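You operate a simulated robot arm through the tools that you are given. There is no shell and no other tool. Be economical: measure what you need, move in short steps, check, and stop when the job is done.

Carry out the task below with a simulated robot arm. There is one attempt and no reset: what you move stays moved.

## Task
Clean the purple insole from the wooden rack on the brush wheel.
Fine: don't sand it; rack it again and stop the grinder with the red button; leave the other insoles alone.

The check looks at the end state, three seconds after you hand in, the way a careful person would. Anything else that was tipped, shoved, dropped, spilled or broken makes it a failure.

## Robot
A 7-joint arm with a three-finger gripper, fixed in place. Base frame: the origin is at the foot of the arm, x ahead of it, y to its left, z up. Readings come in m, degrees, newtons and seconds.
Its first joint turns from -166.0 to 166.0 degrees. Payload 2.69 kg.
The tool frame sits at the grasp point between the pads (the TCP): z along the fingers, y along the line on which they close. The tips reach 0.03 m beyond it. Largest opening 0.128 m; the body of the gripper starts 0.117 m behind the TCP.
Orientation is that of the tool frame in the base frame, as [roll, pitch, yaw] about the fixed x, y, z axes, in that order (R = Rz(yaw) Ry(pitch) Rx(roll)). With the fingers straight down and closing along the base's y, the tool's x points along the base's -x, its y along +y and its z along -z.

## Interface
- The arm moves only by the tool drive_tool. Its argument "series" is a list of rows, each a list of 3 entries, a list of its own where there are three numbers: the shift along the base's x, y, z in m, then the turn, a rotation vector about the base's x, y, z in degrees, then the finger opening in m, from 0 to 0.128. In form: [[[dx, dy, dz], [rx, ry, rz], claw], ...]. A call has 1 to 8 rows; each row is the pose to reach, as a shift and turn from the pose commanded when the call began. A row lasts 0.2 s, in which the tool goes at most 0.05 m and 8.6 degrees; a call with a longer step from one row to the next is refused whole, and so is a gripper value outside its range. A pose out of reach is approached as far as the arm can. The call stops where the force on the tool passes 40 N (or 10 N more than at its start, if that is more) or the arm is blocked; 0.2 s more then pass. The fingers move at their own pace and stop on an object; they squeeze with about 21 N. The grip force told is the motor's: it shows also when the fingers shut on nothing. Time passes only in rows, and 0.2 s behind the last, so rows that repeat a pose let the fingers close. The reply holds the time, the measured pose of the TCP, the force on the tool along the base axes, the opening and the grip force, in the units named above and with some noise, with the torque about the TCP (base axes, N m) and any sound that the robot's microphone picked up, and new pictures: "views" is both (left out), scene, wrist or none.
- Cameras (640 x 400 px; columns grow to the right, rows downward): "scene" is fixed at [0.4005, 0.4997, 1.6267]; the picture's right is [-0.67, -0.74, 0.00], its down [-0.56, 0.51, -0.65] and it looks along [0.48, -0.44, -0.76] (base axes); focal length 250 px, centre (320, 200). "wrist" rides on the gripper at [0.058, 0.054, -0.131] in the tool frame; the picture's right is [-0.68, 0.74, 0.00], its down [-0.62, -0.57, -0.55] and it looks along [-0.40, -0.37, 0.84] (tool axes); focal length 234 px, centre (320, 200). There is no depth. A picture from a camera that has moved, and an enlarged one, comes with that camera's place and axes in the base frame and with its lens.
- lift_body(by): slides the trunk up (or, below 0, down) by that many m; the arm rides with it, the base frame stays. It gives what a move gives, with no picture.
- enlarge(camera, box): a new picture of the part [left, top, right, bottom] of that camera's present view, enlarged. No time passes.
- finish_job(): hands the job in; it is judged then, once.

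Work in short steps. Places have to be worked out from the pictures, the camera data and where the tool is seen: move nearer, look again, correct. Check each grasp and each placing, and mend what went wrong. You have 120 turns and 200 pictures in all, those below and enlarged ones among them. Open the gripper and draw the arm clear of the work before you hand the job in, unless the task says otherwise; then end with one line.

The tools are called after ">>>" by a JSON object that holds its "fn" and its "kwargs". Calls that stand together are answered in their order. drive_tool: Moves the arm, as the interface text tells. Its arguments: {"type":"object","properties":{"series":{"type":"array","items":{"type":"array"}},"views":{"type":"string","enum":["both","scene","wrist","none"]}},"required":["series"]} The other tools are called the same way: lift_body (by) slides the trunk up or down; enlarge (camera, box) takes an enlarged picture of a part of a camera's view; finish_job () hands the job in.

At the start:

```text
time_s: 0.0
ee_pos: [0.6944, -0.0174, 1.3622]
ee_rot: [180.0, 0.0, 179.9]
ft_force: [-0.3, -0.2, -0.5]
ft_torque: [0.0, 0.02, 0.0]
gripper_width: 0.1279
grip_force: 0.2
trunk travel left (down, up): [-0.15, 0.2]
```

scene: 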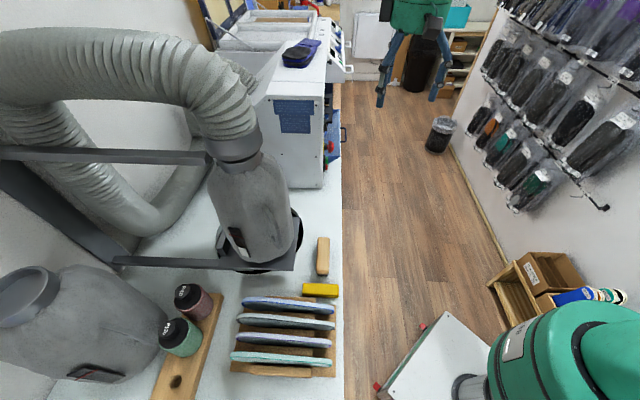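
wrist: 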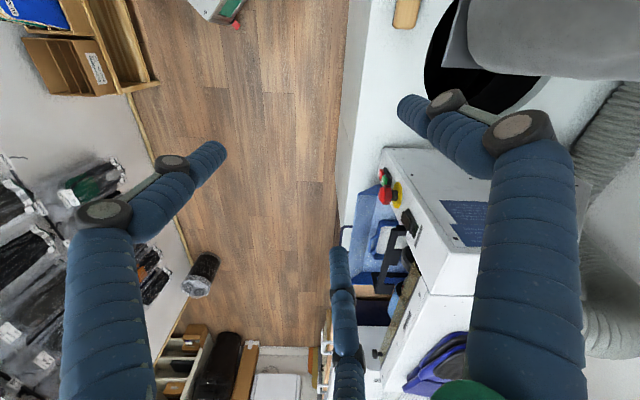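

I start by looking closely at the rack and the grinder in the scene view.

>>> {"fn": "enlarge", "kwargs": {"camera": "scene", "box": [140, 260, 360, 400]}}

>>> {"fn": "enlarge", "kwargs": {"camera": "scene", "box": [190, 0, 370, 200]}}

>>> {"fn": "enlarge", "kwargs": {"camera": "wrist", "box": [320, 130, 520, 400]}}

```text
2.86 times, centred on (250, 330) of scene
camera zoom: at [0.4005, 0.4997, 1.6267], right [-0.67, -0.74, 0.0], down [-0.56, 0.51, -0.65], along [0.48, -0.44, -0.76], focal length 713 px, centre (520, -171)
```

zoom: 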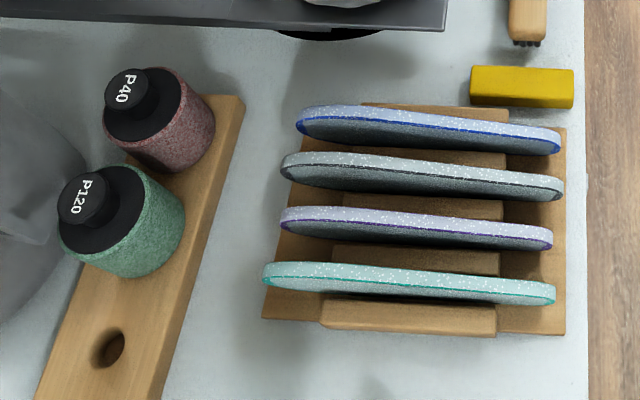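

```text
2.00 times, centred on (280, 100) of scene
camera zoom: at [0.4005, 0.4997, 1.6267], right [-0.67, -0.74, 0.0], down [-0.56, 0.51, -0.65], along [0.48, -0.44, -0.76], focal length 499 px, centre (400, 400)
```

zoom: 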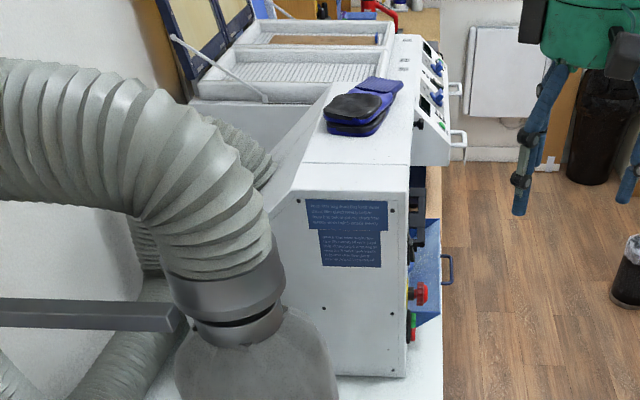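

```text
1.48 times, centred on (420, 265) of wrist
camera zoom: at [0.6367, 0.0375, 1.4925], right [0.68, 0.74, 0.0], down [0.62, -0.57, 0.55], along [0.4, -0.37, -0.84], focal length 347 px, centre (172, 104)
```

zoom: 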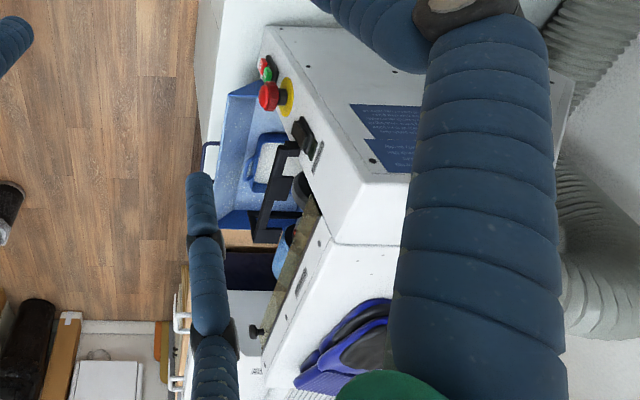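

The rack holds blue, grey/black, purple and teal insoles. I now yaw the tool about +90 degrees so that the wrist camera looks into the bench, to find the brush wheel and the buttons.

>>> {"fn": "drive_tool", "kwargs": {"series": [[[-0.01, 0, 0], [0, 0, 8.5], 0.128], [[-0.02, 0, 0], [0, 0, 17], 0.128], [[-0.03, 0, 0], [0, 0, 25.5], 0.128], [[-0.04, 0, 0], [0, 0, 34], 0.128], [[-0.05, 0, 0], [0, 0, 42.5], 0.128], [[-0.06, 0, 0], [0, 0, 51], 0.128], [[-0.07, 0, 0], [0, 0, 59.5], 0.128], [[-0.08, 0, 0], [0, 0, 68], 0.128]], "views": "wrist"}}

```text
time_s: 1.8
ee_pos: [0.6144, -0.0169, 1.3626]
ee_rot: [-180.0, -0.1, -111.8]
ft_force: [-0.1, 0.9, -1.0]
ft_torque: [-0.01, 0.0, 0.0]
gripper_width: 0.1282
grip_force: 0.0
trunk travel left (down, up): [-0.15, 0.2]
camera wrist: at [0.5428, -0.0506, 1.4924], right [-0.43, 0.9, 0.0], down [0.75, 0.36, 0.55], along [0.49, 0.24, -0.84], focal length 234 px, centre (320, 200)
```

wrist: 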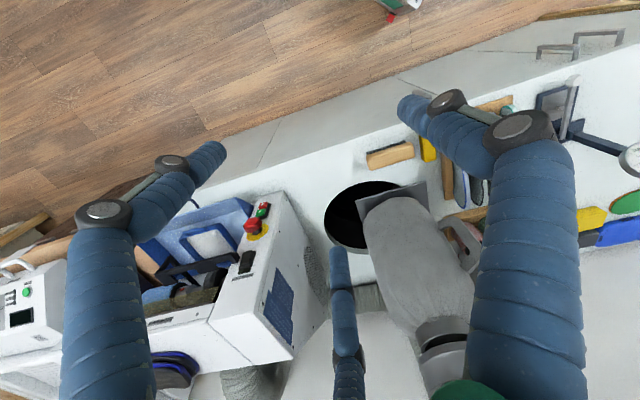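

>>> {"fn": "enlarge", "kwargs": {"camera": "wrist", "box": [130, 130, 350, 380]}}

>>> {"fn": "enlarge", "kwargs": {"camera": "wrist", "box": [320, 60, 640, 280]}}

```text
1.60 times, centred on (240, 255) of wrist
camera zoom: at [0.5428, -0.0506, 1.4924], right [-0.43, 0.9, 0.0], down [0.75, 0.36, 0.55], along [0.49, 0.24, -0.84], focal length 375 px, centre (448, 112)
```

zoom: 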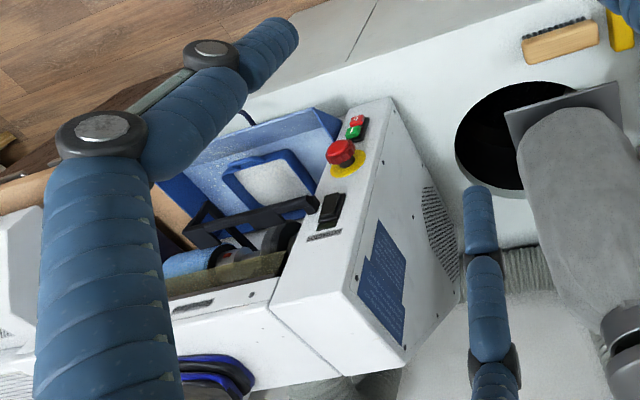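

```text
1.82 times, centred on (480, 170) of wrist
camera zoom: at [0.5428, -0.0506, 1.4924], right [-0.43, 0.9, 0.0], down [0.75, 0.36, 0.55], along [0.49, 0.24, -0.84], focal length 426 px, centre (29, 254)
```

zoom: 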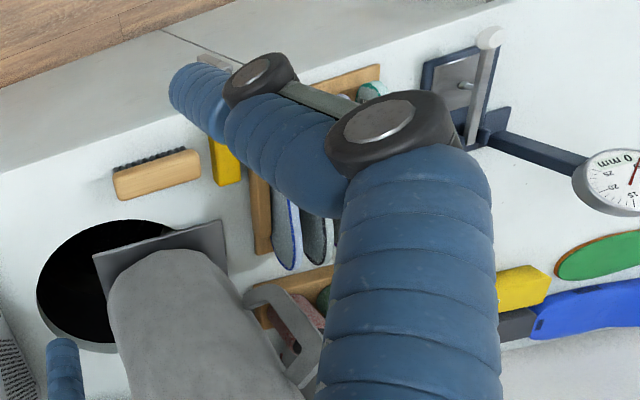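

The machine's E-stop sits near (0.92,-0.04,1.07), with a green/red pair beside it, and the working bay is farther along. I move to the aisle side and turn to look squarely into the bay.

>>> {"fn": "drive_tool", "kwargs": {"series": [[[0.01, -0.045, -0.01], [0, 0, 4], 0.128], [[0.02, -0.09, -0.02], [0, 0, 8], 0.128], [[0.03, -0.135, -0.03], [0, 0, 12], 0.128], [[0.04, -0.18, -0.04], [0, 0, 16], 0.128], [[0.05, -0.225, -0.05], [0, 0, 20], 0.128], [[0.06, -0.27, -0.06], [0, 0, 24], 0.128], [[0.07, -0.315, -0.07], [0, 0, 24], 0.128], [[0.08, -0.36, -0.08], [0, 0, 24], 0.128]], "views": "none"}}

>>> {"fn": "drive_tool", "kwargs": {"series": [[[0, 0, 0], [6, -5.5, 0], 0.04], [[0, 0, 0], [12, -11, 0], 0.04], [[0, 0, 0], [18, -16.5, 0], 0.04], [[0, 0, 0], [24, -22, 0], 0.04]], "views": "both"}}

```text
time_s: 3.6
ee_pos: [0.6942, -0.3772, 1.2814]
ee_rot: [179.9, 0.0, -88.0]
ft_force: [0.1, 0.4, 0.4]
ft_torque: [-0.02, 0.02, 0.04]
gripper_width: 0.128
grip_force: 0.0
trunk travel left (down, up): [-0.15, 0.2]
```

```text
time_s: 4.6
ee_pos: [0.6947, -0.3776, 1.2826]
ee_rot: [-155.9, 22.7, -83.0]
ft_force: [0.9, -0.1, -0.6]
ft_torque: [-0.02, 0.05, 0.02]
gripper_width: 0.04
grip_force: 0.0
trunk travel left (down, up): [-0.15, 0.2]
camera wrist: at [0.6045, -0.4791, 1.3491], right [-0.76, 0.65, -0.02], down [0.25, 0.32, 0.91], along [0.6, 0.69, -0.41], focal length 234 px, centre (320, 200)
```

scene: 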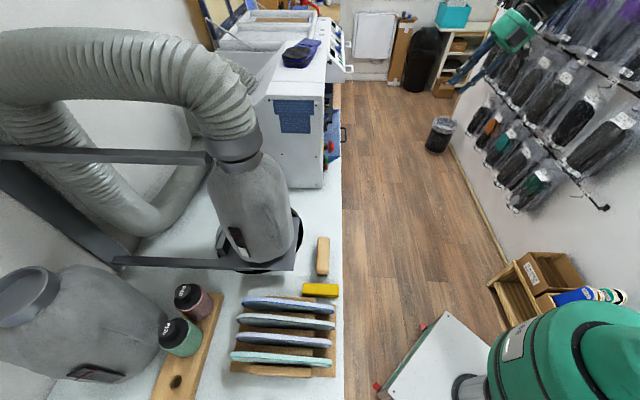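
wrist: 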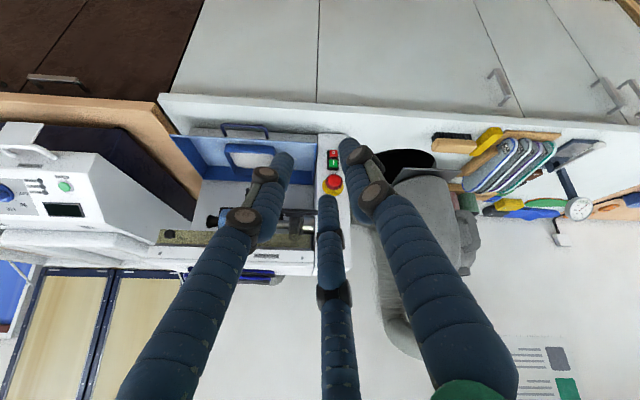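

>>> {"fn": "enlarge", "kwargs": {"camera": "wrist", "box": [140, 110, 360, 290]}}

>>> {"fn": "enlarge", "kwargs": {"camera": "wrist", "box": [420, 110, 610, 230]}}

```text
2.22 times, centred on (250, 200) of wrist
camera zoom: at [0.6045, -0.4791, 1.3491], right [-0.76, 0.65, -0.02], down [0.25, 0.32, 0.91], along [0.6, 0.69, -0.41], focal length 520 px, centre (476, 200)
```

zoom: 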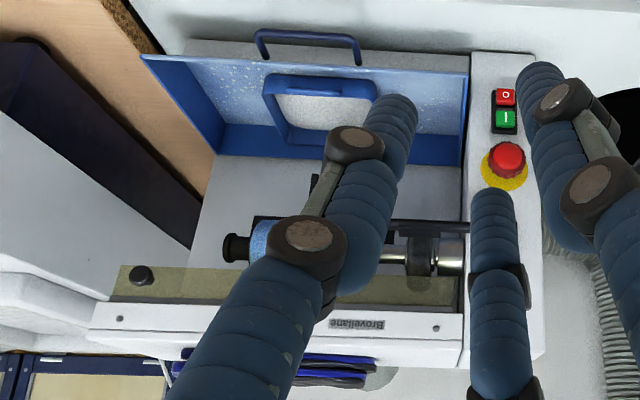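

```text
3.33 times, centred on (515, 170) of wrist
camera zoom: at [0.6045, -0.4791, 1.3491], right [-0.76, 0.65, -0.02], down [0.25, 0.32, 0.91], along [0.6, 0.69, -0.41], focal length 781 px, centre (-330, 300)
```

zoom: 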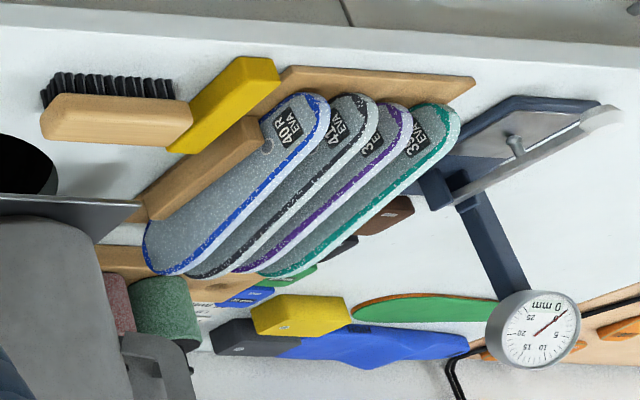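

Fingers hide the middle of the shaft; I tilt up further and shift so the bay falls in a clear part of the image.

>>> {"fn": "drive_tool", "kwargs": {"series": [[[0, 0.04, -0.02], [6, -5.5, 0], 0.04], [[0, 0.08, -0.04], [12, -11, 0], 0.04], [[0, 0.12, -0.06], [18, -16.5, 0], 0.04], [[0, 0.14, -0.08], [18, -16.5, 0], 0.04]], "views": "wrist"}}

>>> {"fn": "enlarge", "kwargs": {"camera": "wrist", "box": [100, 0, 320, 180]}}

```text
time_s: 5.6
ee_pos: [0.6952, -0.2369, 1.2018]
ee_rot: [-132.7, 36.7, -71.4]
ft_force: [0.4, -0.7, -0.1]
ft_torque: [0.03, 0.0, 0.02]
gripper_width: 0.0398
grip_force: 0.1
trunk travel left (down, up): [-0.15, 0.2]
camera wrist: at [0.5941, -0.3513, 1.2062], right [-0.75, 0.66, -0.03], down [-0.03, 0.01, 1.0], along [0.66, 0.75, 0.01], focal length 234 px, centre (320, 200)
```

wrist: 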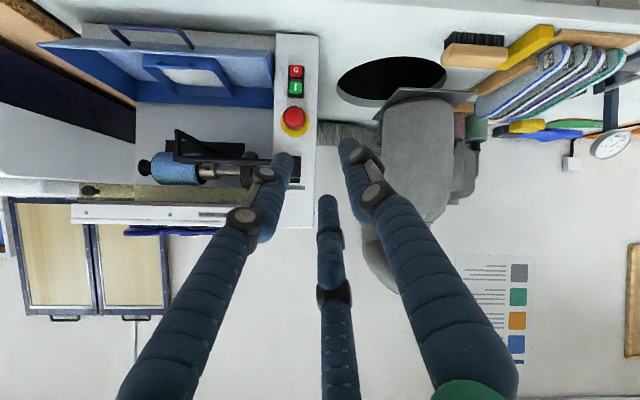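

```text
2.22 times, centred on (210, 90) of wrist
camera zoom: at [0.5941, -0.3513, 1.2062], right [-0.75, 0.66, -0.03], down [-0.03, 0.01, 1.0], along [0.66, 0.75, 0.01], focal length 520 px, centre (564, 444)
```

zoom: 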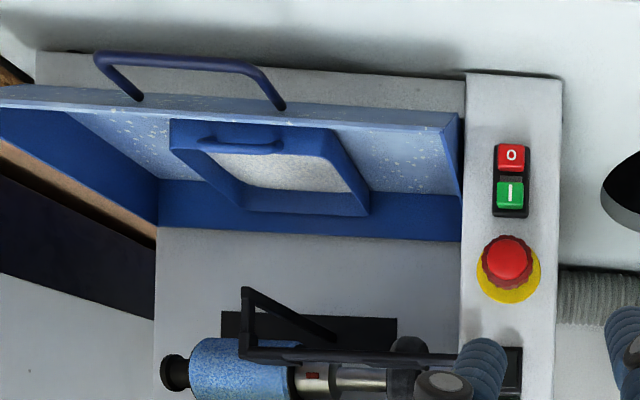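

>>> {"fn": "drive_tool", "kwargs": {"series": [[[-0.03, 0.03, 0.01], [0, 0, 0], 0.128], [[-0.06, 0.06, 0.02], [0, 0, 0], 0.128], [[-0.09, 0.09, 0.02], [0, 0, 0], 0.128]], "views": "wrist"}}

>>> {"fn": "enlarge", "kwargs": {"camera": "wrist", "box": [50, 80, 250, 220]}}

```text
time_s: 6.4
ee_pos: [0.6055, -0.148, 1.2224]
ee_rot: [-132.8, 36.7, -71.5]
ft_force: [-1.1, 0.1, -1.4]
ft_torque: [0.0, 0.02, 0.01]
gripper_width: 0.1281
grip_force: 0.0
trunk travel left (down, up): [-0.15, 0.2]
camera wrist: at [0.5038, -0.2613, 1.2268], right [-0.75, 0.66, -0.03], down [-0.02, 0.02, 1.0], along [0.66, 0.75, 0.0], focal length 234 px, centre (320, 200)
```

wrist: 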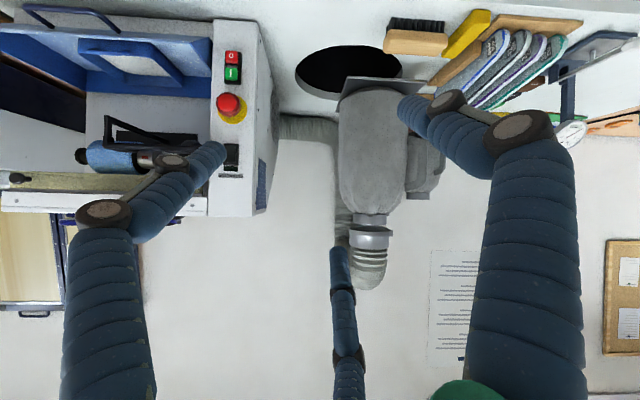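

```text
2.86 times, centred on (150, 150) of wrist
camera zoom: at [0.5038, -0.2613, 1.2268], right [-0.75, 0.66, -0.03], down [-0.02, 0.02, 1.0], along [0.66, 0.75, 0.0], focal length 669 px, centre (806, 343)
```

zoom: 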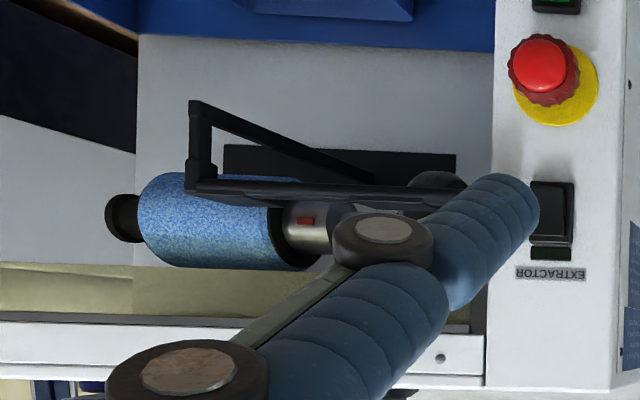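

Opening put the finger back over the wheel; I close the fingers to clear the view.

>>> {"fn": "drive_tool", "kwargs": {"series": [[[0, 0, 0], [0, 0, 0], 0.0], [[0, 0, 0], [0, 0, 0], 0.0], [[0, 0, 0.02], [0, 0, 0], 0.0]], "views": "wrist"}}

>>> {"fn": "enlarge", "kwargs": {"camera": "wrist", "box": [60, 70, 260, 210]}}

```text
time_s: 7.2
ee_pos: [0.6056, -0.1474, 1.2415]
ee_rot: [-133.0, 36.7, -71.5]
ft_force: [-0.5, 0.0, 0.3]
ft_torque: [-0.05, 0.02, 0.02]
gripper_width: 0.0023
grip_force: 21.1
trunk travel left (down, up): [-0.15, 0.2]
camera wrist: at [0.5041, -0.2616, 1.2462], right [-0.75, 0.66, -0.03], down [-0.02, 0.02, 1.0], along [0.66, 0.75, 0.0], focal length 234 px, centre (320, 200)
```

wrist: 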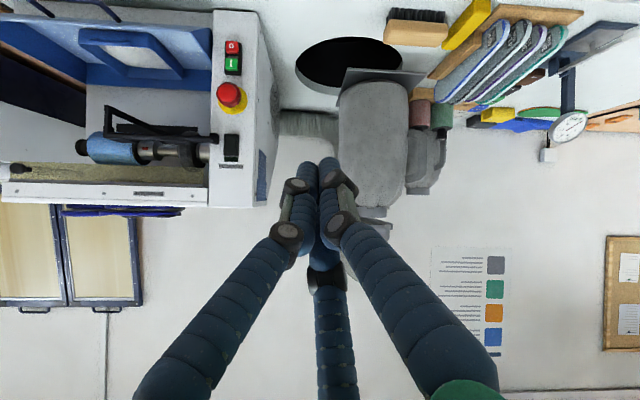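

```text
2.86 times, centred on (160, 140) of wrist
camera zoom: at [0.5041, -0.2616, 1.2462], right [-0.75, 0.66, -0.03], down [-0.02, 0.02, 1.0], along [0.66, 0.75, 0.0], focal length 669 px, centre (777, 371)
```

zoom: 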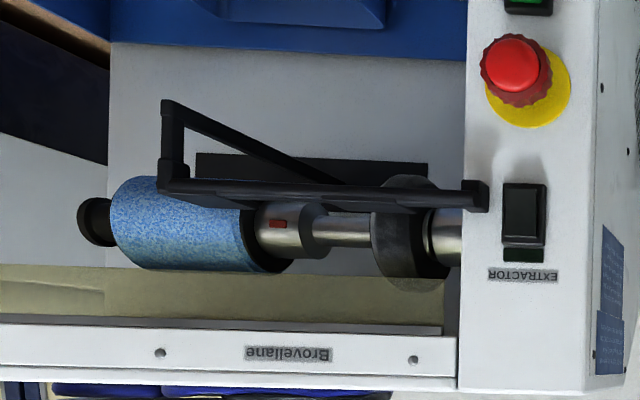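

The brush wheel is now clear: dark disc at the motor end of the shaft, about (1.04,-0.07,1.15), separate from the blue sanding drum. I take a close look at the insoles from here.

>>> {"fn": "enlarge", "kwargs": {"camera": "wrist", "box": [430, 0, 590, 110]}}

>>> {"fn": "enlarge", "kwargs": {"camera": "scene", "box": [225, 285, 345, 385]}}

```text
3.64 times, centred on (510, 55) of wrist
camera zoom: at [0.5041, -0.2616, 1.2462], right [-0.75, 0.66, -0.03], down [-0.02, 0.02, 1.0], along [0.66, 0.75, 0.0], focal length 852 px, centre (-371, 727)
```

zoom: 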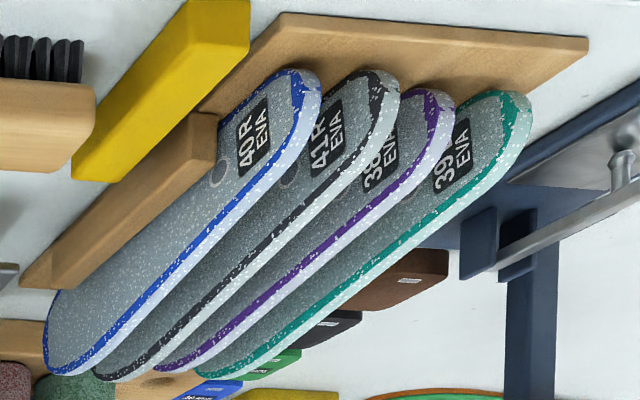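

```text
4.00 times, centred on (285, 335) of scene
camera zoom: at [0.4005, 0.4997, 1.6267], right [-0.67, -0.74, 0.0], down [-0.56, 0.51, -0.65], along [0.48, -0.44, -0.76], focal length 998 px, centre (460, -340)
```

zoom: 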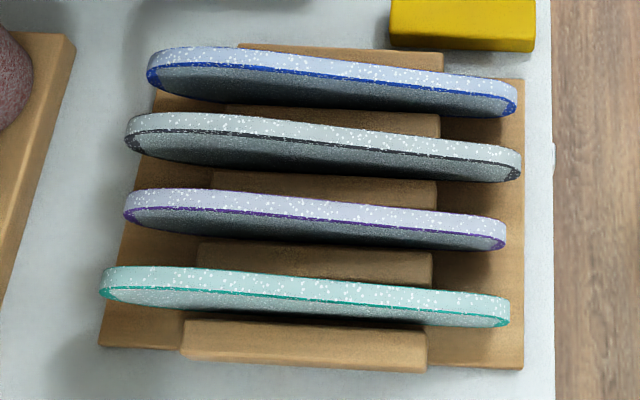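

Each insole's white edge is speckled with dust, which is what the brush must take off. I take a second viewpoint, higher and farther along, to triangulate wheel, rest bar and visor.

>>> {"fn": "drive_tool", "kwargs": {"series": [[[0.025, -0.02, 0.03], [0, 0, 0], 0.0], [[0.05, -0.045, 0.06], [0, 0, 0], 0.0], [[0.074, -0.067, 0.09], [0, 0, 0], 0.0]], "views": "wrist"}}

>>> {"fn": "enlarge", "kwargs": {"camera": "wrist", "box": [130, 30, 310, 160]}}

```text
time_s: 8.0
ee_pos: [0.6778, -0.2147, 1.3319]
ee_rot: [-132.9, 36.6, -71.5]
ft_force: [-0.4, -0.1, 0.0]
ft_torque: [-0.01, -0.04, 0.0]
gripper_width: 0.0022
grip_force: 21.1
trunk travel left (down, up): [-0.15, 0.2]
camera wrist: at [0.5773, -0.3291, 1.3367], right [-0.75, 0.66, -0.03], down [-0.02, 0.02, 1.0], along [0.66, 0.75, 0.0], focal length 234 px, centre (320, 200)
```

wrist: 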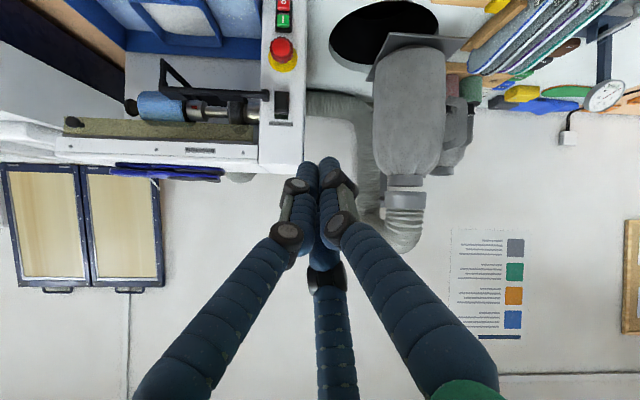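

```text
3.08 times, centred on (220, 95) of wrist
camera zoom: at [0.5773, -0.3291, 1.3367], right [-0.75, 0.66, -0.03], down [-0.02, 0.02, 1.0], along [0.66, 0.75, 0.0], focal length 720 px, centre (628, 523)
```

zoom: 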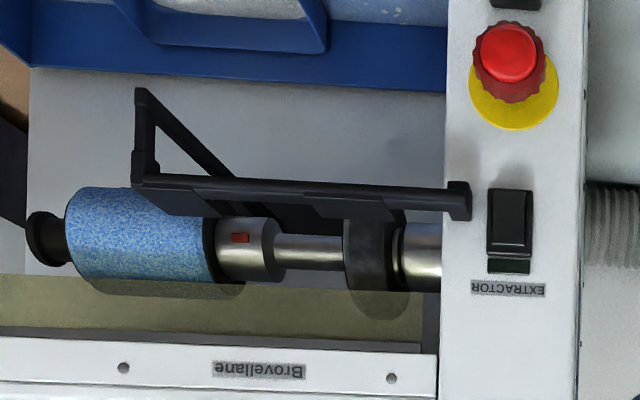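

Wheel centre comes out near (1.058,-0.063,1.148), radius about 4.5 cm, with the rest bar at z≈1.13 in front and a visor above. Next I approach the green start button (about (0.95,-0.03,0.965)) with closed fingers, stopping short to check.

>>> {"fn": "drive_tool", "kwargs": {"series": [[[0.024, 0.012, -0.035], [0, 0, 0], 0.0], [[0.048, 0.024, -0.07], [0, 0, 0], 0.0], [[0.072, 0.036, -0.105], [0, 0, 0], 0.0], [[0.095, 0.048, -0.14], [0, 0, 0], 0.0], [[0.12, 0.06, -0.175], [0, 0, 0], 0.0], [[0.143, 0.072, -0.21], [0, 0, 0], 0.0], [[0.167, 0.084, -0.245], [0, 0, 0], 0.0], [[0.18, 0.09, -0.28], [0, 0, 0], 0.0]], "views": "both"}}

>>> {"fn": "enlarge", "kwargs": {"camera": "wrist", "box": [220, 80, 420, 220]}}

```text
time_s: 9.8
ee_pos: [0.8582, -0.1226, 1.0522]
ee_rot: [-132.8, 36.5, -71.4]
ft_force: [0.1, 0.9, 0.2]
ft_torque: [-0.03, 0.0, -0.02]
gripper_width: 0.0022
grip_force: 21.3
trunk travel left (down, up): [-0.15, 0.2]
camera wrist: at [0.7582, -0.2382, 1.057], right [-0.75, 0.66, -0.03], down [-0.03, 0.02, 1.0], along [0.66, 0.75, 0.0], focal length 234 px, centre (320, 200)
```

scene: 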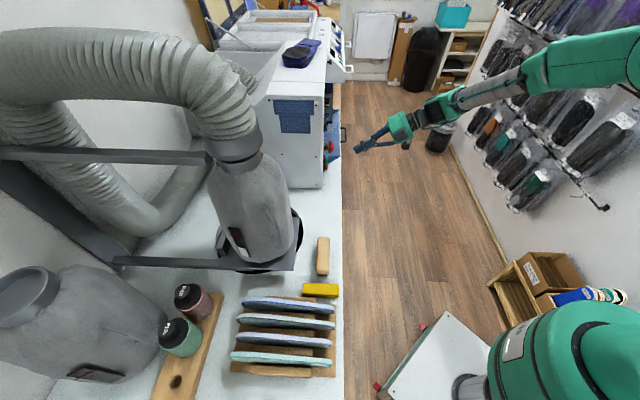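
wrist: 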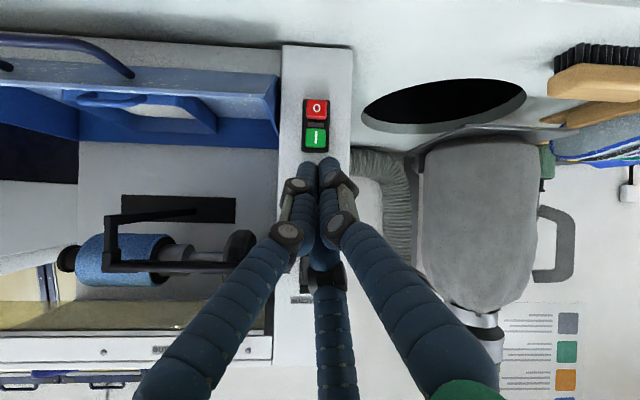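

```text
2.86 times, centred on (320, 150) of wrist
camera zoom: at [0.7582, -0.2382, 1.057], right [-0.75, 0.66, -0.03], down [-0.03, 0.02, 1.0], along [0.66, 0.75, 0.0], focal length 669 px, centre (320, 343)
```

zoom: 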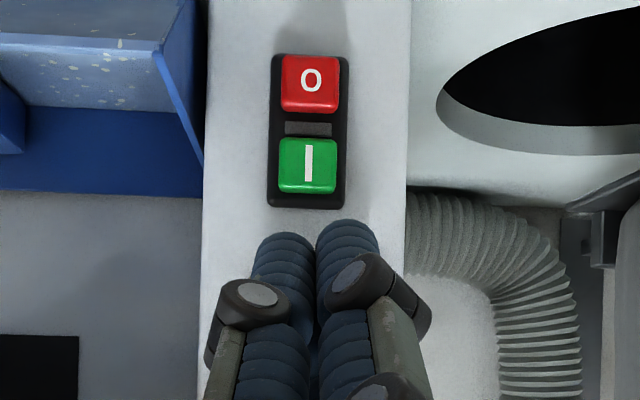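

Green button is right ahead, about 5 mm left of the tip line, at z≈0.983 and roughly 9–10 cm ahead of the tips. I drop level with it and advance to near contact.

>>> {"fn": "drive_tool", "kwargs": {"series": [[[0.014, 0.007, -0.03], [0, 0, 0], 0.0], [[0.03, 0.022, -0.053], [0, 0, 0], 0.0], [[0.044, 0.041, -0.053], [0, 0, 0], 0.0], [[0.054, 0.052, -0.053], [0, 0, 0], 0.0]], "views": "wrist"}}

```text
time_s: 10.8
ee_pos: [0.9134, -0.0708, 0.9995]
ee_rot: [-132.8, 36.6, -71.5]
ft_force: [-0.4, 0.1, -0.9]
ft_torque: [0.01, -0.01, -0.01]
gripper_width: 0.0022
grip_force: 21.4
trunk travel left (down, up): [-0.15, 0.2]
camera wrist: at [0.8118, -0.1855, 1.0039], right [-0.75, 0.66, -0.03], down [-0.02, 0.02, 1.0], along [0.66, 0.75, 0.0], focal length 234 px, centre (320, 200)
```

wrist: 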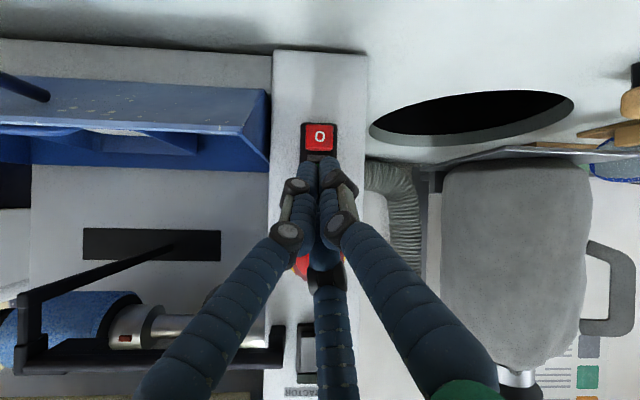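

Tip is level with the green button, about 3 cm away. I advance in small steps until it clicks.

>>> {"fn": "drive_tool", "kwargs": {"series": [[[0.0066, 0.0075, 0], [0, 0, 0], 0.0], [[0.0132, 0.015, 0], [0, 0, 0], 0.0], [[0.0185, 0.021, 0], [0, 0, 0], 0.0], [[0.022, 0.025, 0], [0, 0, 0], 0.0]], "views": "wrist"}}

```text
time_s: 11.8
ee_pos: [0.9309, -0.0526, 0.9985]
ee_rot: [-132.9, 36.7, -71.6]
ft_force: [-22.3, -11.0, 9.8]
ft_torque: [0.06, -0.18, 0.18]
gripper_width: 0.0021
grip_force: 21.0
trunk travel left (down, up): [-0.15, 0.2]
heard: click
stopped in row 4: the force on the tool passed its limit at 44 N (the readings are from after the stop); the commanded pose is now the measured one
camera wrist: at [0.8288, -0.1663, 1.004], right [-0.75, 0.66, -0.03], down [-0.02, 0.02, 1.0], along [0.66, 0.75, 0.0], focal length 234 px, centre (320, 200)
```

wrist: 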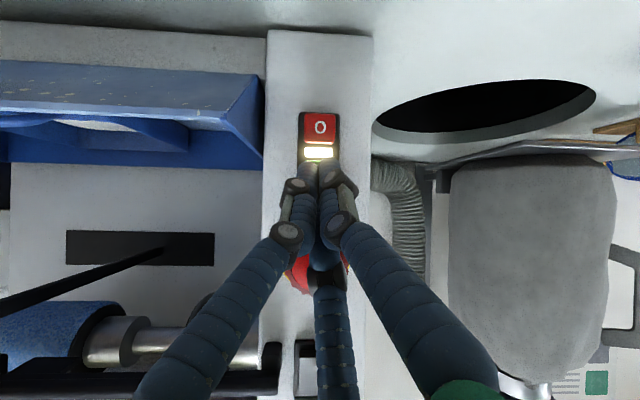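

Click heard and the indicator lamp lit: the grinder is on. I back off and listen.

>>> {"fn": "drive_tool", "kwargs": {"series": [[[-0.02, -0.022, 0], [0, 0, 0], 0.0], [[-0.05, -0.055, 0.01], [0, 0, 0], 0.0], [[-0.08, -0.09, 0.03], [0, 0, 0], 0.0], [[-0.11, -0.12, 0.06], [0, 0, 0], 0.0]], "views": "wrist"}}

>>> {"fn": "enlarge", "kwargs": {"camera": "wrist", "box": [60, 100, 300, 300]}}

```text
refused: row 3 steps farther than a row can; nothing moved
```

```text
2.00 times, centred on (180, 200) of wrist
camera zoom: at [0.8288, -0.1663, 1.004], right [-0.75, 0.66, -0.03], down [-0.02, 0.02, 1.0], along [0.66, 0.75, 0.0], focal length 468 px, centre (600, 200)
```

zoom: 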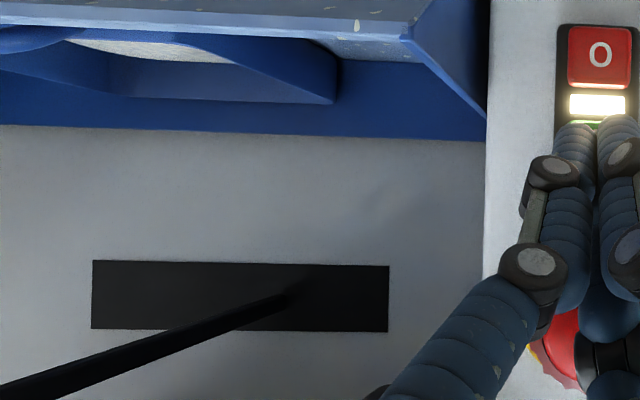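

The steps were too long; I repeat the retreat with shorter ones.

>>> {"fn": "drive_tool", "kwargs": {"series": [[[-0.02, -0.022, 0], [0, 0, 0], 0.0], [[-0.045, -0.05, 0.01], [0, 0, 0], 0.0], [[-0.07, -0.08, 0.03], [0, 0, 0], 0.0], [[-0.095, -0.11, 0.05], [0, 0, 0], 0.0], [[-0.12, -0.13, 0.08], [0, 0, 0], 0.0], [[-0.14, -0.13, 0.12], [0, 0, 0], 0.0]], "views": "wrist"}}

>>> {"fn": "enlarge", "kwargs": {"camera": "wrist", "box": [80, 80, 320, 240]}}

```text
time_s: 13.2
ee_pos: [0.7933, -0.182, 1.1173]
ee_rot: [-133.0, 36.7, -71.6]
ft_force: [0.5, -0.5, -0.9]
ft_torque: [0.03, 0.0, 0.03]
gripper_width: 0.0025
grip_force: 21.4
trunk travel left (down, up): [-0.15, 0.2]
camera wrist: at [0.6914, -0.2952, 1.1223], right [-0.75, 0.66, -0.03], down [-0.02, 0.02, 1.0], along [0.66, 0.75, 0.0], focal length 234 px, centre (320, 200)
```

wrist: 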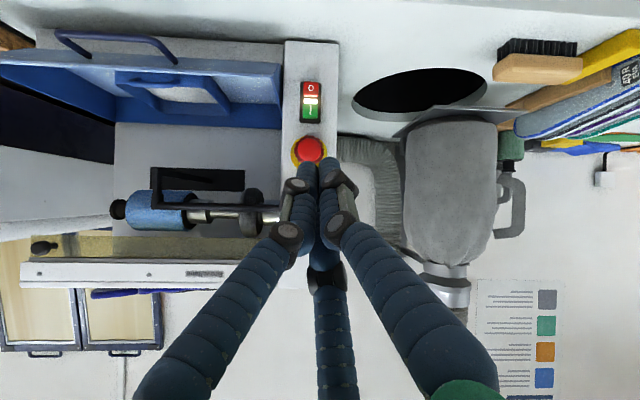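

```text
2.50 times, centred on (200, 160) of wrist
camera zoom: at [0.6914, -0.2952, 1.1223], right [-0.75, 0.66, -0.03], down [-0.02, 0.02, 1.0], along [0.66, 0.75, 0.0], focal length 585 px, centre (620, 300)
```

zoom: 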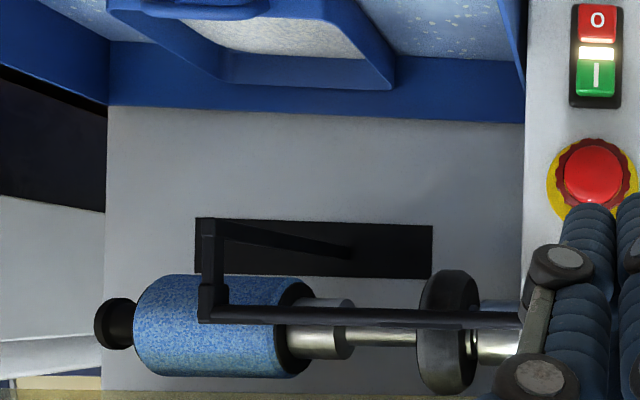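

Lamp stays lit; no obstruction below the wheel, so an insole on edge can pass under the bar and touch the wheel's underside. Now I travel along the aisle to view the rack from the front.

>>> {"fn": "drive_tool", "kwargs": {"series": [[[-0.034, 0.033, 0], [0, 0, 0], 0.0], [[-0.068, 0.066, 0], [0, 0, 0], 0.0], [[-0.102, 0.099, 0], [0, 0, 0], 0.0], [[-0.136, 0.132, 0], [0, 0, 0], 0.0], [[-0.17, 0.165, 0], [0, 0, 0], 0.0], [[-0.204, 0.198, 0], [0, 0, 0], 0.0], [[-0.238, 0.231, 0], [0, 0, 0], 0.0], [[-0.272, 0.264, 0], [0, 0, 0], 0.0]], "views": "none"}}

>>> {"fn": "drive_tool", "kwargs": {"series": [[[-0.034, 0.033, -0.02], [0, 0, 0], 0.0], [[-0.068, 0.066, -0.04], [0, 0, 0], 0.0]], "views": "wrist"}}

>>> {"fn": "enlarge", "kwargs": {"camera": "wrist", "box": [320, 0, 560, 200]}}

```text
time_s: 14.9
ee_pos: [0.519, 0.0839, 1.1189]
ee_rot: [-133.0, 36.7, -71.7]
ft_force: [1.4, -0.4, -0.9]
ft_torque: [0.03, 0.05, 0.08]
gripper_width: 0.0021
grip_force: 20.6
trunk travel left (down, up): [-0.15, 0.2]
```

```text
refused: row 1 steps farther than a row can; nothing moved
```

```text
2.00 times, centred on (440, 100) of wrist
camera zoom: at [0.4185, -0.0302, 1.1232], right [-0.75, 0.66, -0.03], down [-0.02, 0.02, 1.0], along [0.66, 0.75, 0.0], focal length 468 px, centre (80, 400)
```

zoom: 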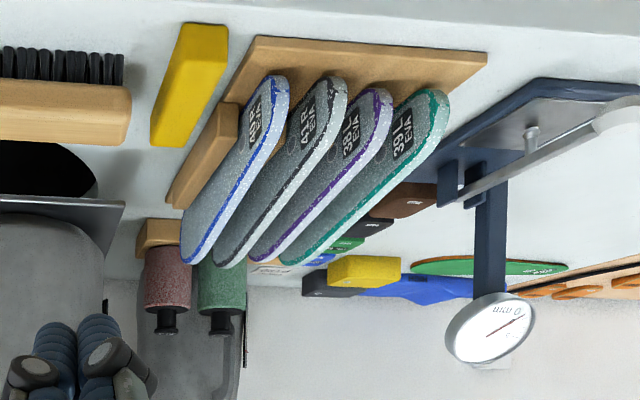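

Purple ("39L/38" third) heel end is near (0.485,0.38,0.89), standing on its long edge with top at z≈0.94. I now level the tool to point along the bench-inward direction, beginning with a 33° tilt up.

>>> {"fn": "drive_tool", "kwargs": {"series": [[[0, 0, 0], [6.1, -5.53, 0], 0.06], [[0, 0, 0], [12.2, -11.05, 0], 0.06], [[0, 0, 0], [18.3, -16.6, 0], 0.06], [[0, 0, 0], [24.4, -22.1, 0], 0.06]], "views": "none"}}

>>> {"fn": "drive_tool", "kwargs": {"series": [[[0, 0, 0], [-5.6, -6.2, 0], 0.06], [[0, 0, 0], [-11.2, -12.4, 0], 0.06], [[0, 0, 0], [-16.8, -18.6, 0], 0.06], [[0, 0, 0], [-22.4, -24.8, 0], 0.06], [[0, 0, 0], [-28, -31, 0], 0.06], [[0, 0, 0], [-33.6, -37.2, 0], 0.06], [[0, 0, 0], [-39.2, -43.4, 0], 0.06], [[0, 0, 0], [-44.8, -49.6, 0], 0.06]], "views": "both"}}

```text
time_s: 15.9
ee_pos: [0.4864, 0.0828, 1.2241]
ee_rot: [-92.7, 47.3, -44.8]
ft_force: [0.5, -0.8, 0.4]
ft_torque: [-0.07, -0.01, -0.06]
gripper_width: 0.06
grip_force: 0.0
out of reach, approached as far as the arm can: row 2, 3, 4
trunk travel left (down, up): [-0.15, 0.2]
```

```text
time_s: 17.9
ee_pos: [0.5798, 0.2339, 1.4302]
ee_rot: [-105.3, -17.5, -51.1]
ft_force: [0.0, -0.8, -0.8]
ft_torque: [0.0, 0.05, 0.08]
gripper_width: 0.06
grip_force: 0.0
out of reach, approached as far as the arm can: row 1, 2, 3, 4, 5, 6, 7, 8
trunk travel left (down, up): [-0.15, 0.2]
stopped in row 8: the arm was blocked; the commanded pose is now the measured one
camera wrist: at [0.5093, 0.0996, 1.4309], right [-0.42, 0.21, -0.88], down [-0.79, 0.38, 0.47], along [0.44, 0.9, 0.01], focal length 234 px, centre (320, 200)
```

scene: 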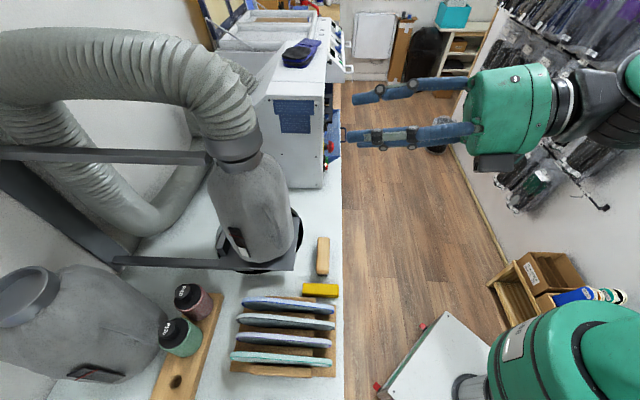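
wrist: 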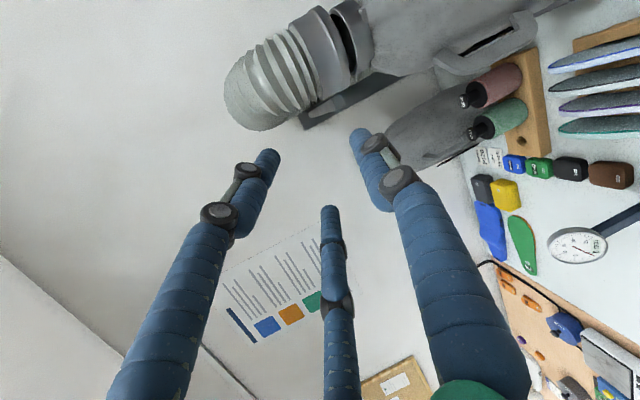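

The arm cannot hold the tool level that close, so I will grip the heel corner with the tool slanted about 40° down instead. I rotate to that slanted pose, with fingers closing across the insole thickness, and move to above the rack's aisle side.

>>> {"fn": "drive_tool", "kwargs": {"series": [[[-0.01, 0.0, -0.02], [4.64, 5.82, -3.06], 0.06], [[-0.02, 0.01, -0.04], [9.28, 11.63, -6.12], 0.06], [[-0.035, 0.015, -0.06], [13.9, 17.4, -9.18], 0.06], [[-0.05, 0.02, -0.08], [18.6, 23.3, -12.25], 0.06], [[-0.065, 0.025, -0.1], [23.2, 29.1, -15.3], 0.06], [[-0.08, 0.03, -0.12], [27.8, 34.9, -18.4], 0.06], [[-0.09, 0.035, -0.14], [32.5, 40.7, -21.4], 0.06], [[-0.1, 0.04, -0.16], [37.1, 46.5, -24.5], 0.06]], "views": "none"}}

>>> {"fn": "drive_tool", "kwargs": {"series": [[[-0.01, 0.01, -0.03], [4.64, 5.82, -3.06], 0.06], [[-0.02, 0.02, -0.06], [9.28, 11.63, -6.12], 0.06], [[-0.03, 0.025, -0.09], [13.9, 17.4, -9.18], 0.06], [[-0.045, 0.03, -0.12], [18.6, 23.3, -12.25], 0.06], [[-0.06, 0.04, -0.15], [23.2, 29.1, -15.3], 0.06]], "views": "both"}}

```text
time_s: 19.8
ee_pos: [0.4802, 0.2751, 1.2685]
ee_rot: [-132.9, 35.4, -83.0]
ft_force: [-0.7, 0.0, 0.4]
ft_torque: [0.0, 0.01, 0.01]
gripper_width: 0.0601
grip_force: 0.1
trunk travel left (down, up): [-0.15, 0.2]
```

```text
time_s: 20.9
ee_pos: [0.42, 0.315, 1.1195]
ee_rot: [179.6, 49.7, -132.3]
ft_force: [-0.3, -0.5, 0.2]
ft_torque: [-0.02, 0.0, 0.01]
gripper_width: 0.0603
grip_force: 0.1
trunk travel left (down, up): [-0.15, 0.2]
camera wrist: at [0.2881, 0.2494, 1.1599], right [-0.25, 0.82, 0.52], down [0.41, -0.4, 0.82], along [0.88, 0.42, -0.23], focal length 234 px, centre (320, 200)
```

scene: 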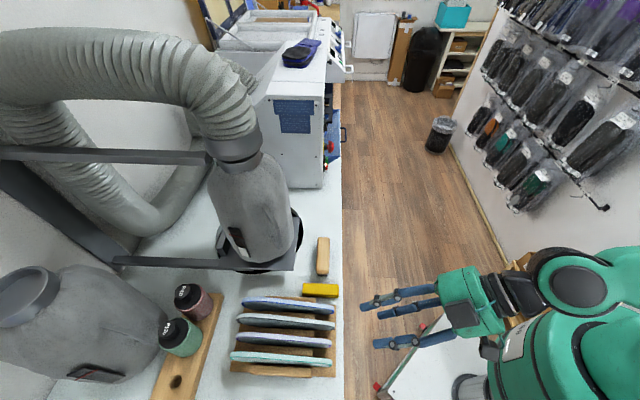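
wrist: 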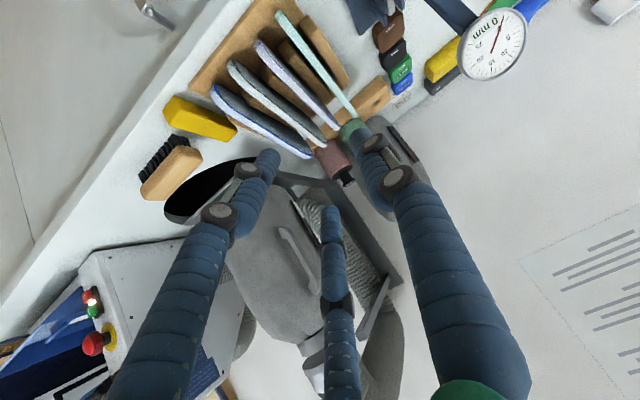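

Orientation reached as intended. I zoom on the rack to locate the purple insole precisely.

>>> {"fn": "enlarge", "kwargs": {"camera": "wrist", "box": [170, 0, 410, 160]}}

```text
2.50 times, centred on (290, 80) of wrist
camera zoom: at [0.2881, 0.2494, 1.1599], right [-0.25, 0.82, 0.52], down [0.41, -0.4, 0.82], along [0.88, 0.42, -0.23], focal length 585 px, centre (395, 500)
```

zoom: 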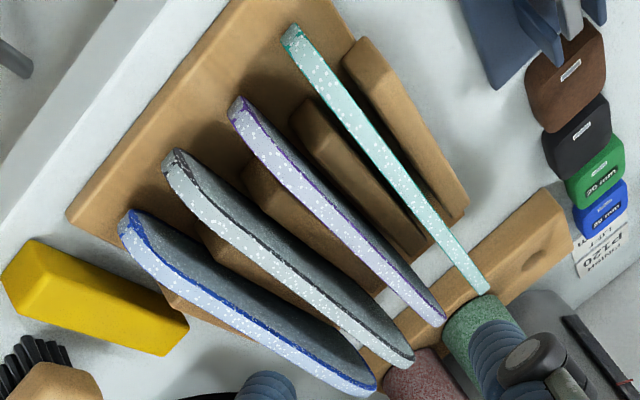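

Purple's heel end is near (0.481,0.386), top edge around z 0.91–0.94. I move to a pre-grasp about 8 cm back along the tool axis, with the opening at 4 cm.

>>> {"fn": "drive_tool", "kwargs": {"series": [[[0.008, 0.01, -0.04], [0, 0, 0], 0.04], [[0.016, 0.02, -0.08], [0, 0, 0], 0.04], [[0.025, 0.03, -0.12], [0, 0, 0], 0.04], [[0.033, 0.041, -0.155], [0, 0, 0], 0.04]], "views": "both"}}

>>> {"fn": "enlarge", "kwargs": {"camera": "wrist", "box": [180, 50, 420, 220]}}

>>> {"fn": "enlarge", "kwargs": {"camera": "scene", "box": [220, 270, 400, 390]}}

```text
time_s: 21.9
ee_pos: [0.4521, 0.3564, 0.9642]
ee_rot: [-179.9, 49.7, -131.5]
ft_force: [0.5, -1.0, 0.2]
ft_torque: [0.0, 0.11, 0.03]
gripper_width: 0.0399
grip_force: 0.0
trunk travel left (down, up): [-0.15, 0.2]
camera wrist: at [0.3205, 0.2894, 1.004], right [-0.26, 0.82, 0.51], down [0.41, -0.39, 0.83], along [0.87, 0.43, -0.23], focal length 234 px, centre (320, 200)
```

scene: 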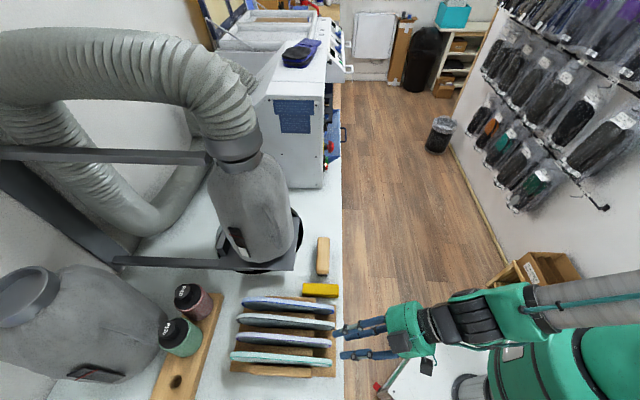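
wrist: 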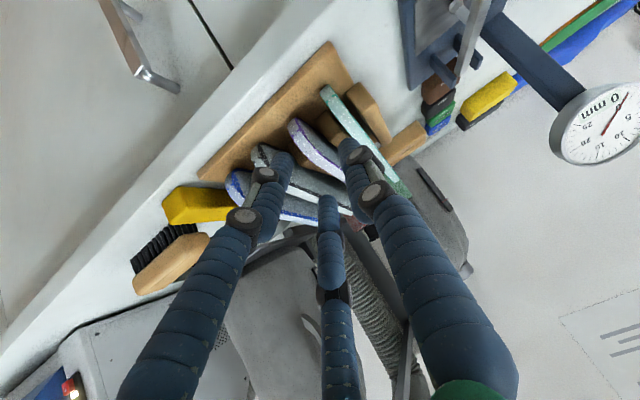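

```text
2.35 times, centred on (300, 135) of wrist
camera zoom: at [0.3205, 0.2894, 1.004], right [-0.26, 0.82, 0.51], down [0.41, -0.39, 0.83], along [0.87, 0.43, -0.23], focal length 551 px, centre (367, 353)
```

zoom: 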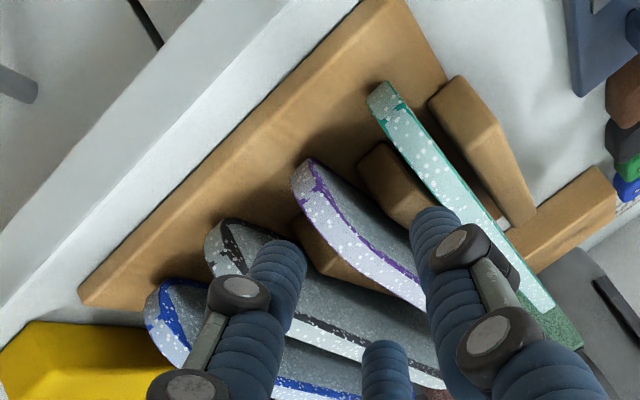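

```text
3.33 times, centred on (310, 330) of scene
camera zoom: at [0.4005, 0.4997, 1.6267], right [-0.67, -0.74, 0.0], down [-0.56, 0.51, -0.65], along [0.48, -0.44, -0.76], focal length 832 px, centre (353, -233)
```

zoom: 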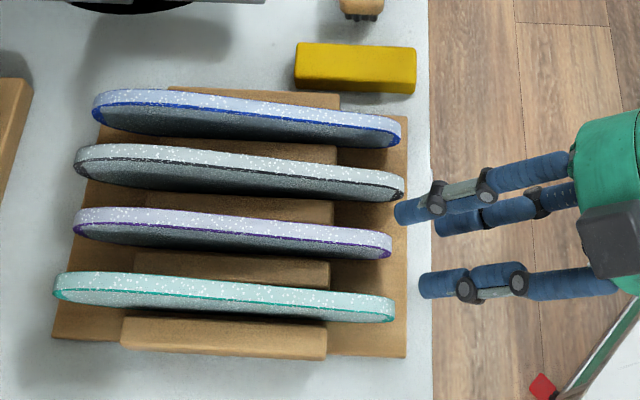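

The heel's tip is at about (0.484,0.384,0.89). I advance along the slant so that the pads straddle the heel, with a small 3° yaw to match the rack's skew, still open.

>>> {"fn": "drive_tool", "kwargs": {"series": [[[0.012, 0.011, -0.018], [0, 0, -1], 0.04], [[0.024, 0.022, -0.036], [0, 0, -2], 0.04], [[0.034, 0.031, -0.05], [0, 0, -3], 0.04], [[0.042, 0.0386, -0.061], [0, 0, -3], 0.04]], "views": "both"}}

>>> {"fn": "enlarge", "kwargs": {"camera": "scene", "box": [220, 270, 400, 390]}}

>>> {"fn": "enlarge", "kwargs": {"camera": "wrist", "box": [200, 60, 440, 220]}}

```text
time_s: 22.6
ee_pos: [0.4788, 0.3796, 0.9355]
ee_rot: [179.7, 50.4, -134.2]
ft_force: [-2.9, -2.1, 7.8]
ft_torque: [0.27, 0.08, 0.09]
gripper_width: 0.0396
grip_force: 0.1
trunk travel left (down, up): [-0.15, 0.2]
stopped in row 3: the force on the tool passed its limit at 54 N (the readings are from after the stop); the commanded pose is now the measured one
camera wrist: at [0.3445, 0.3187, 0.9739], right [-0.23, 0.82, 0.52], down [0.39, -0.42, 0.82], along [0.89, 0.39, -0.22], focal length 234 px, centre (320, 200)
```

scene: 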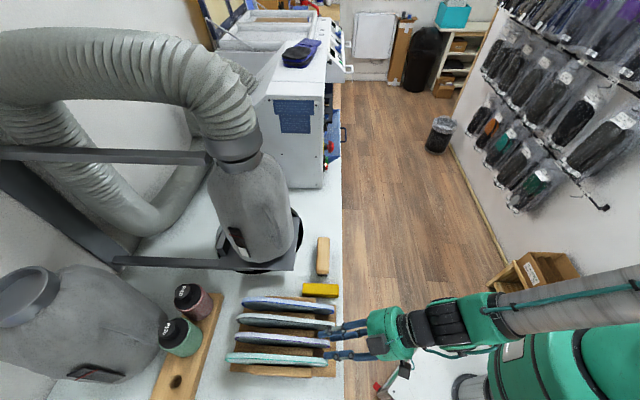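
wrist: 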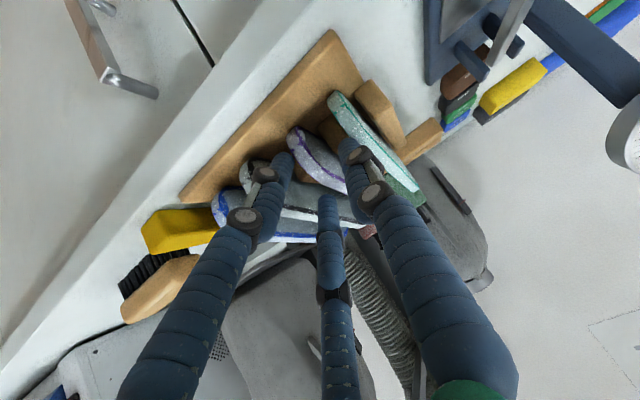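

```text
3.33 times, centred on (310, 330) of scene
camera zoom: at [0.4005, 0.4997, 1.6267], right [-0.67, -0.74, 0.0], down [-0.56, 0.51, -0.65], along [0.48, -0.44, -0.76], focal length 832 px, centre (353, -233)
```

zoom: 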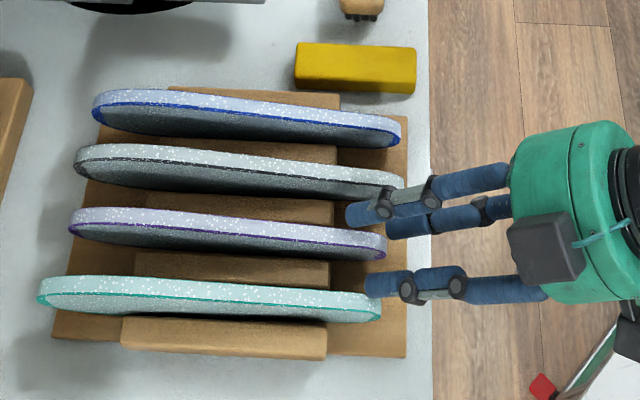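

```text
2.50 times, centred on (320, 140) of wrist
camera zoom: at [0.3445, 0.3187, 0.9739], right [-0.23, 0.82, 0.52], down [0.39, -0.42, 0.82], along [0.89, 0.39, -0.22], focal length 585 px, centre (320, 350)
```

zoom: 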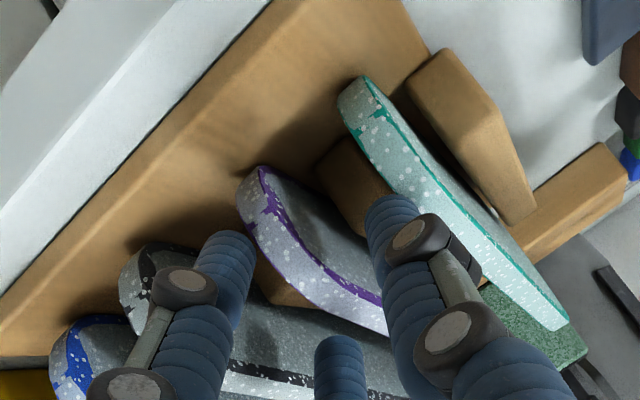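

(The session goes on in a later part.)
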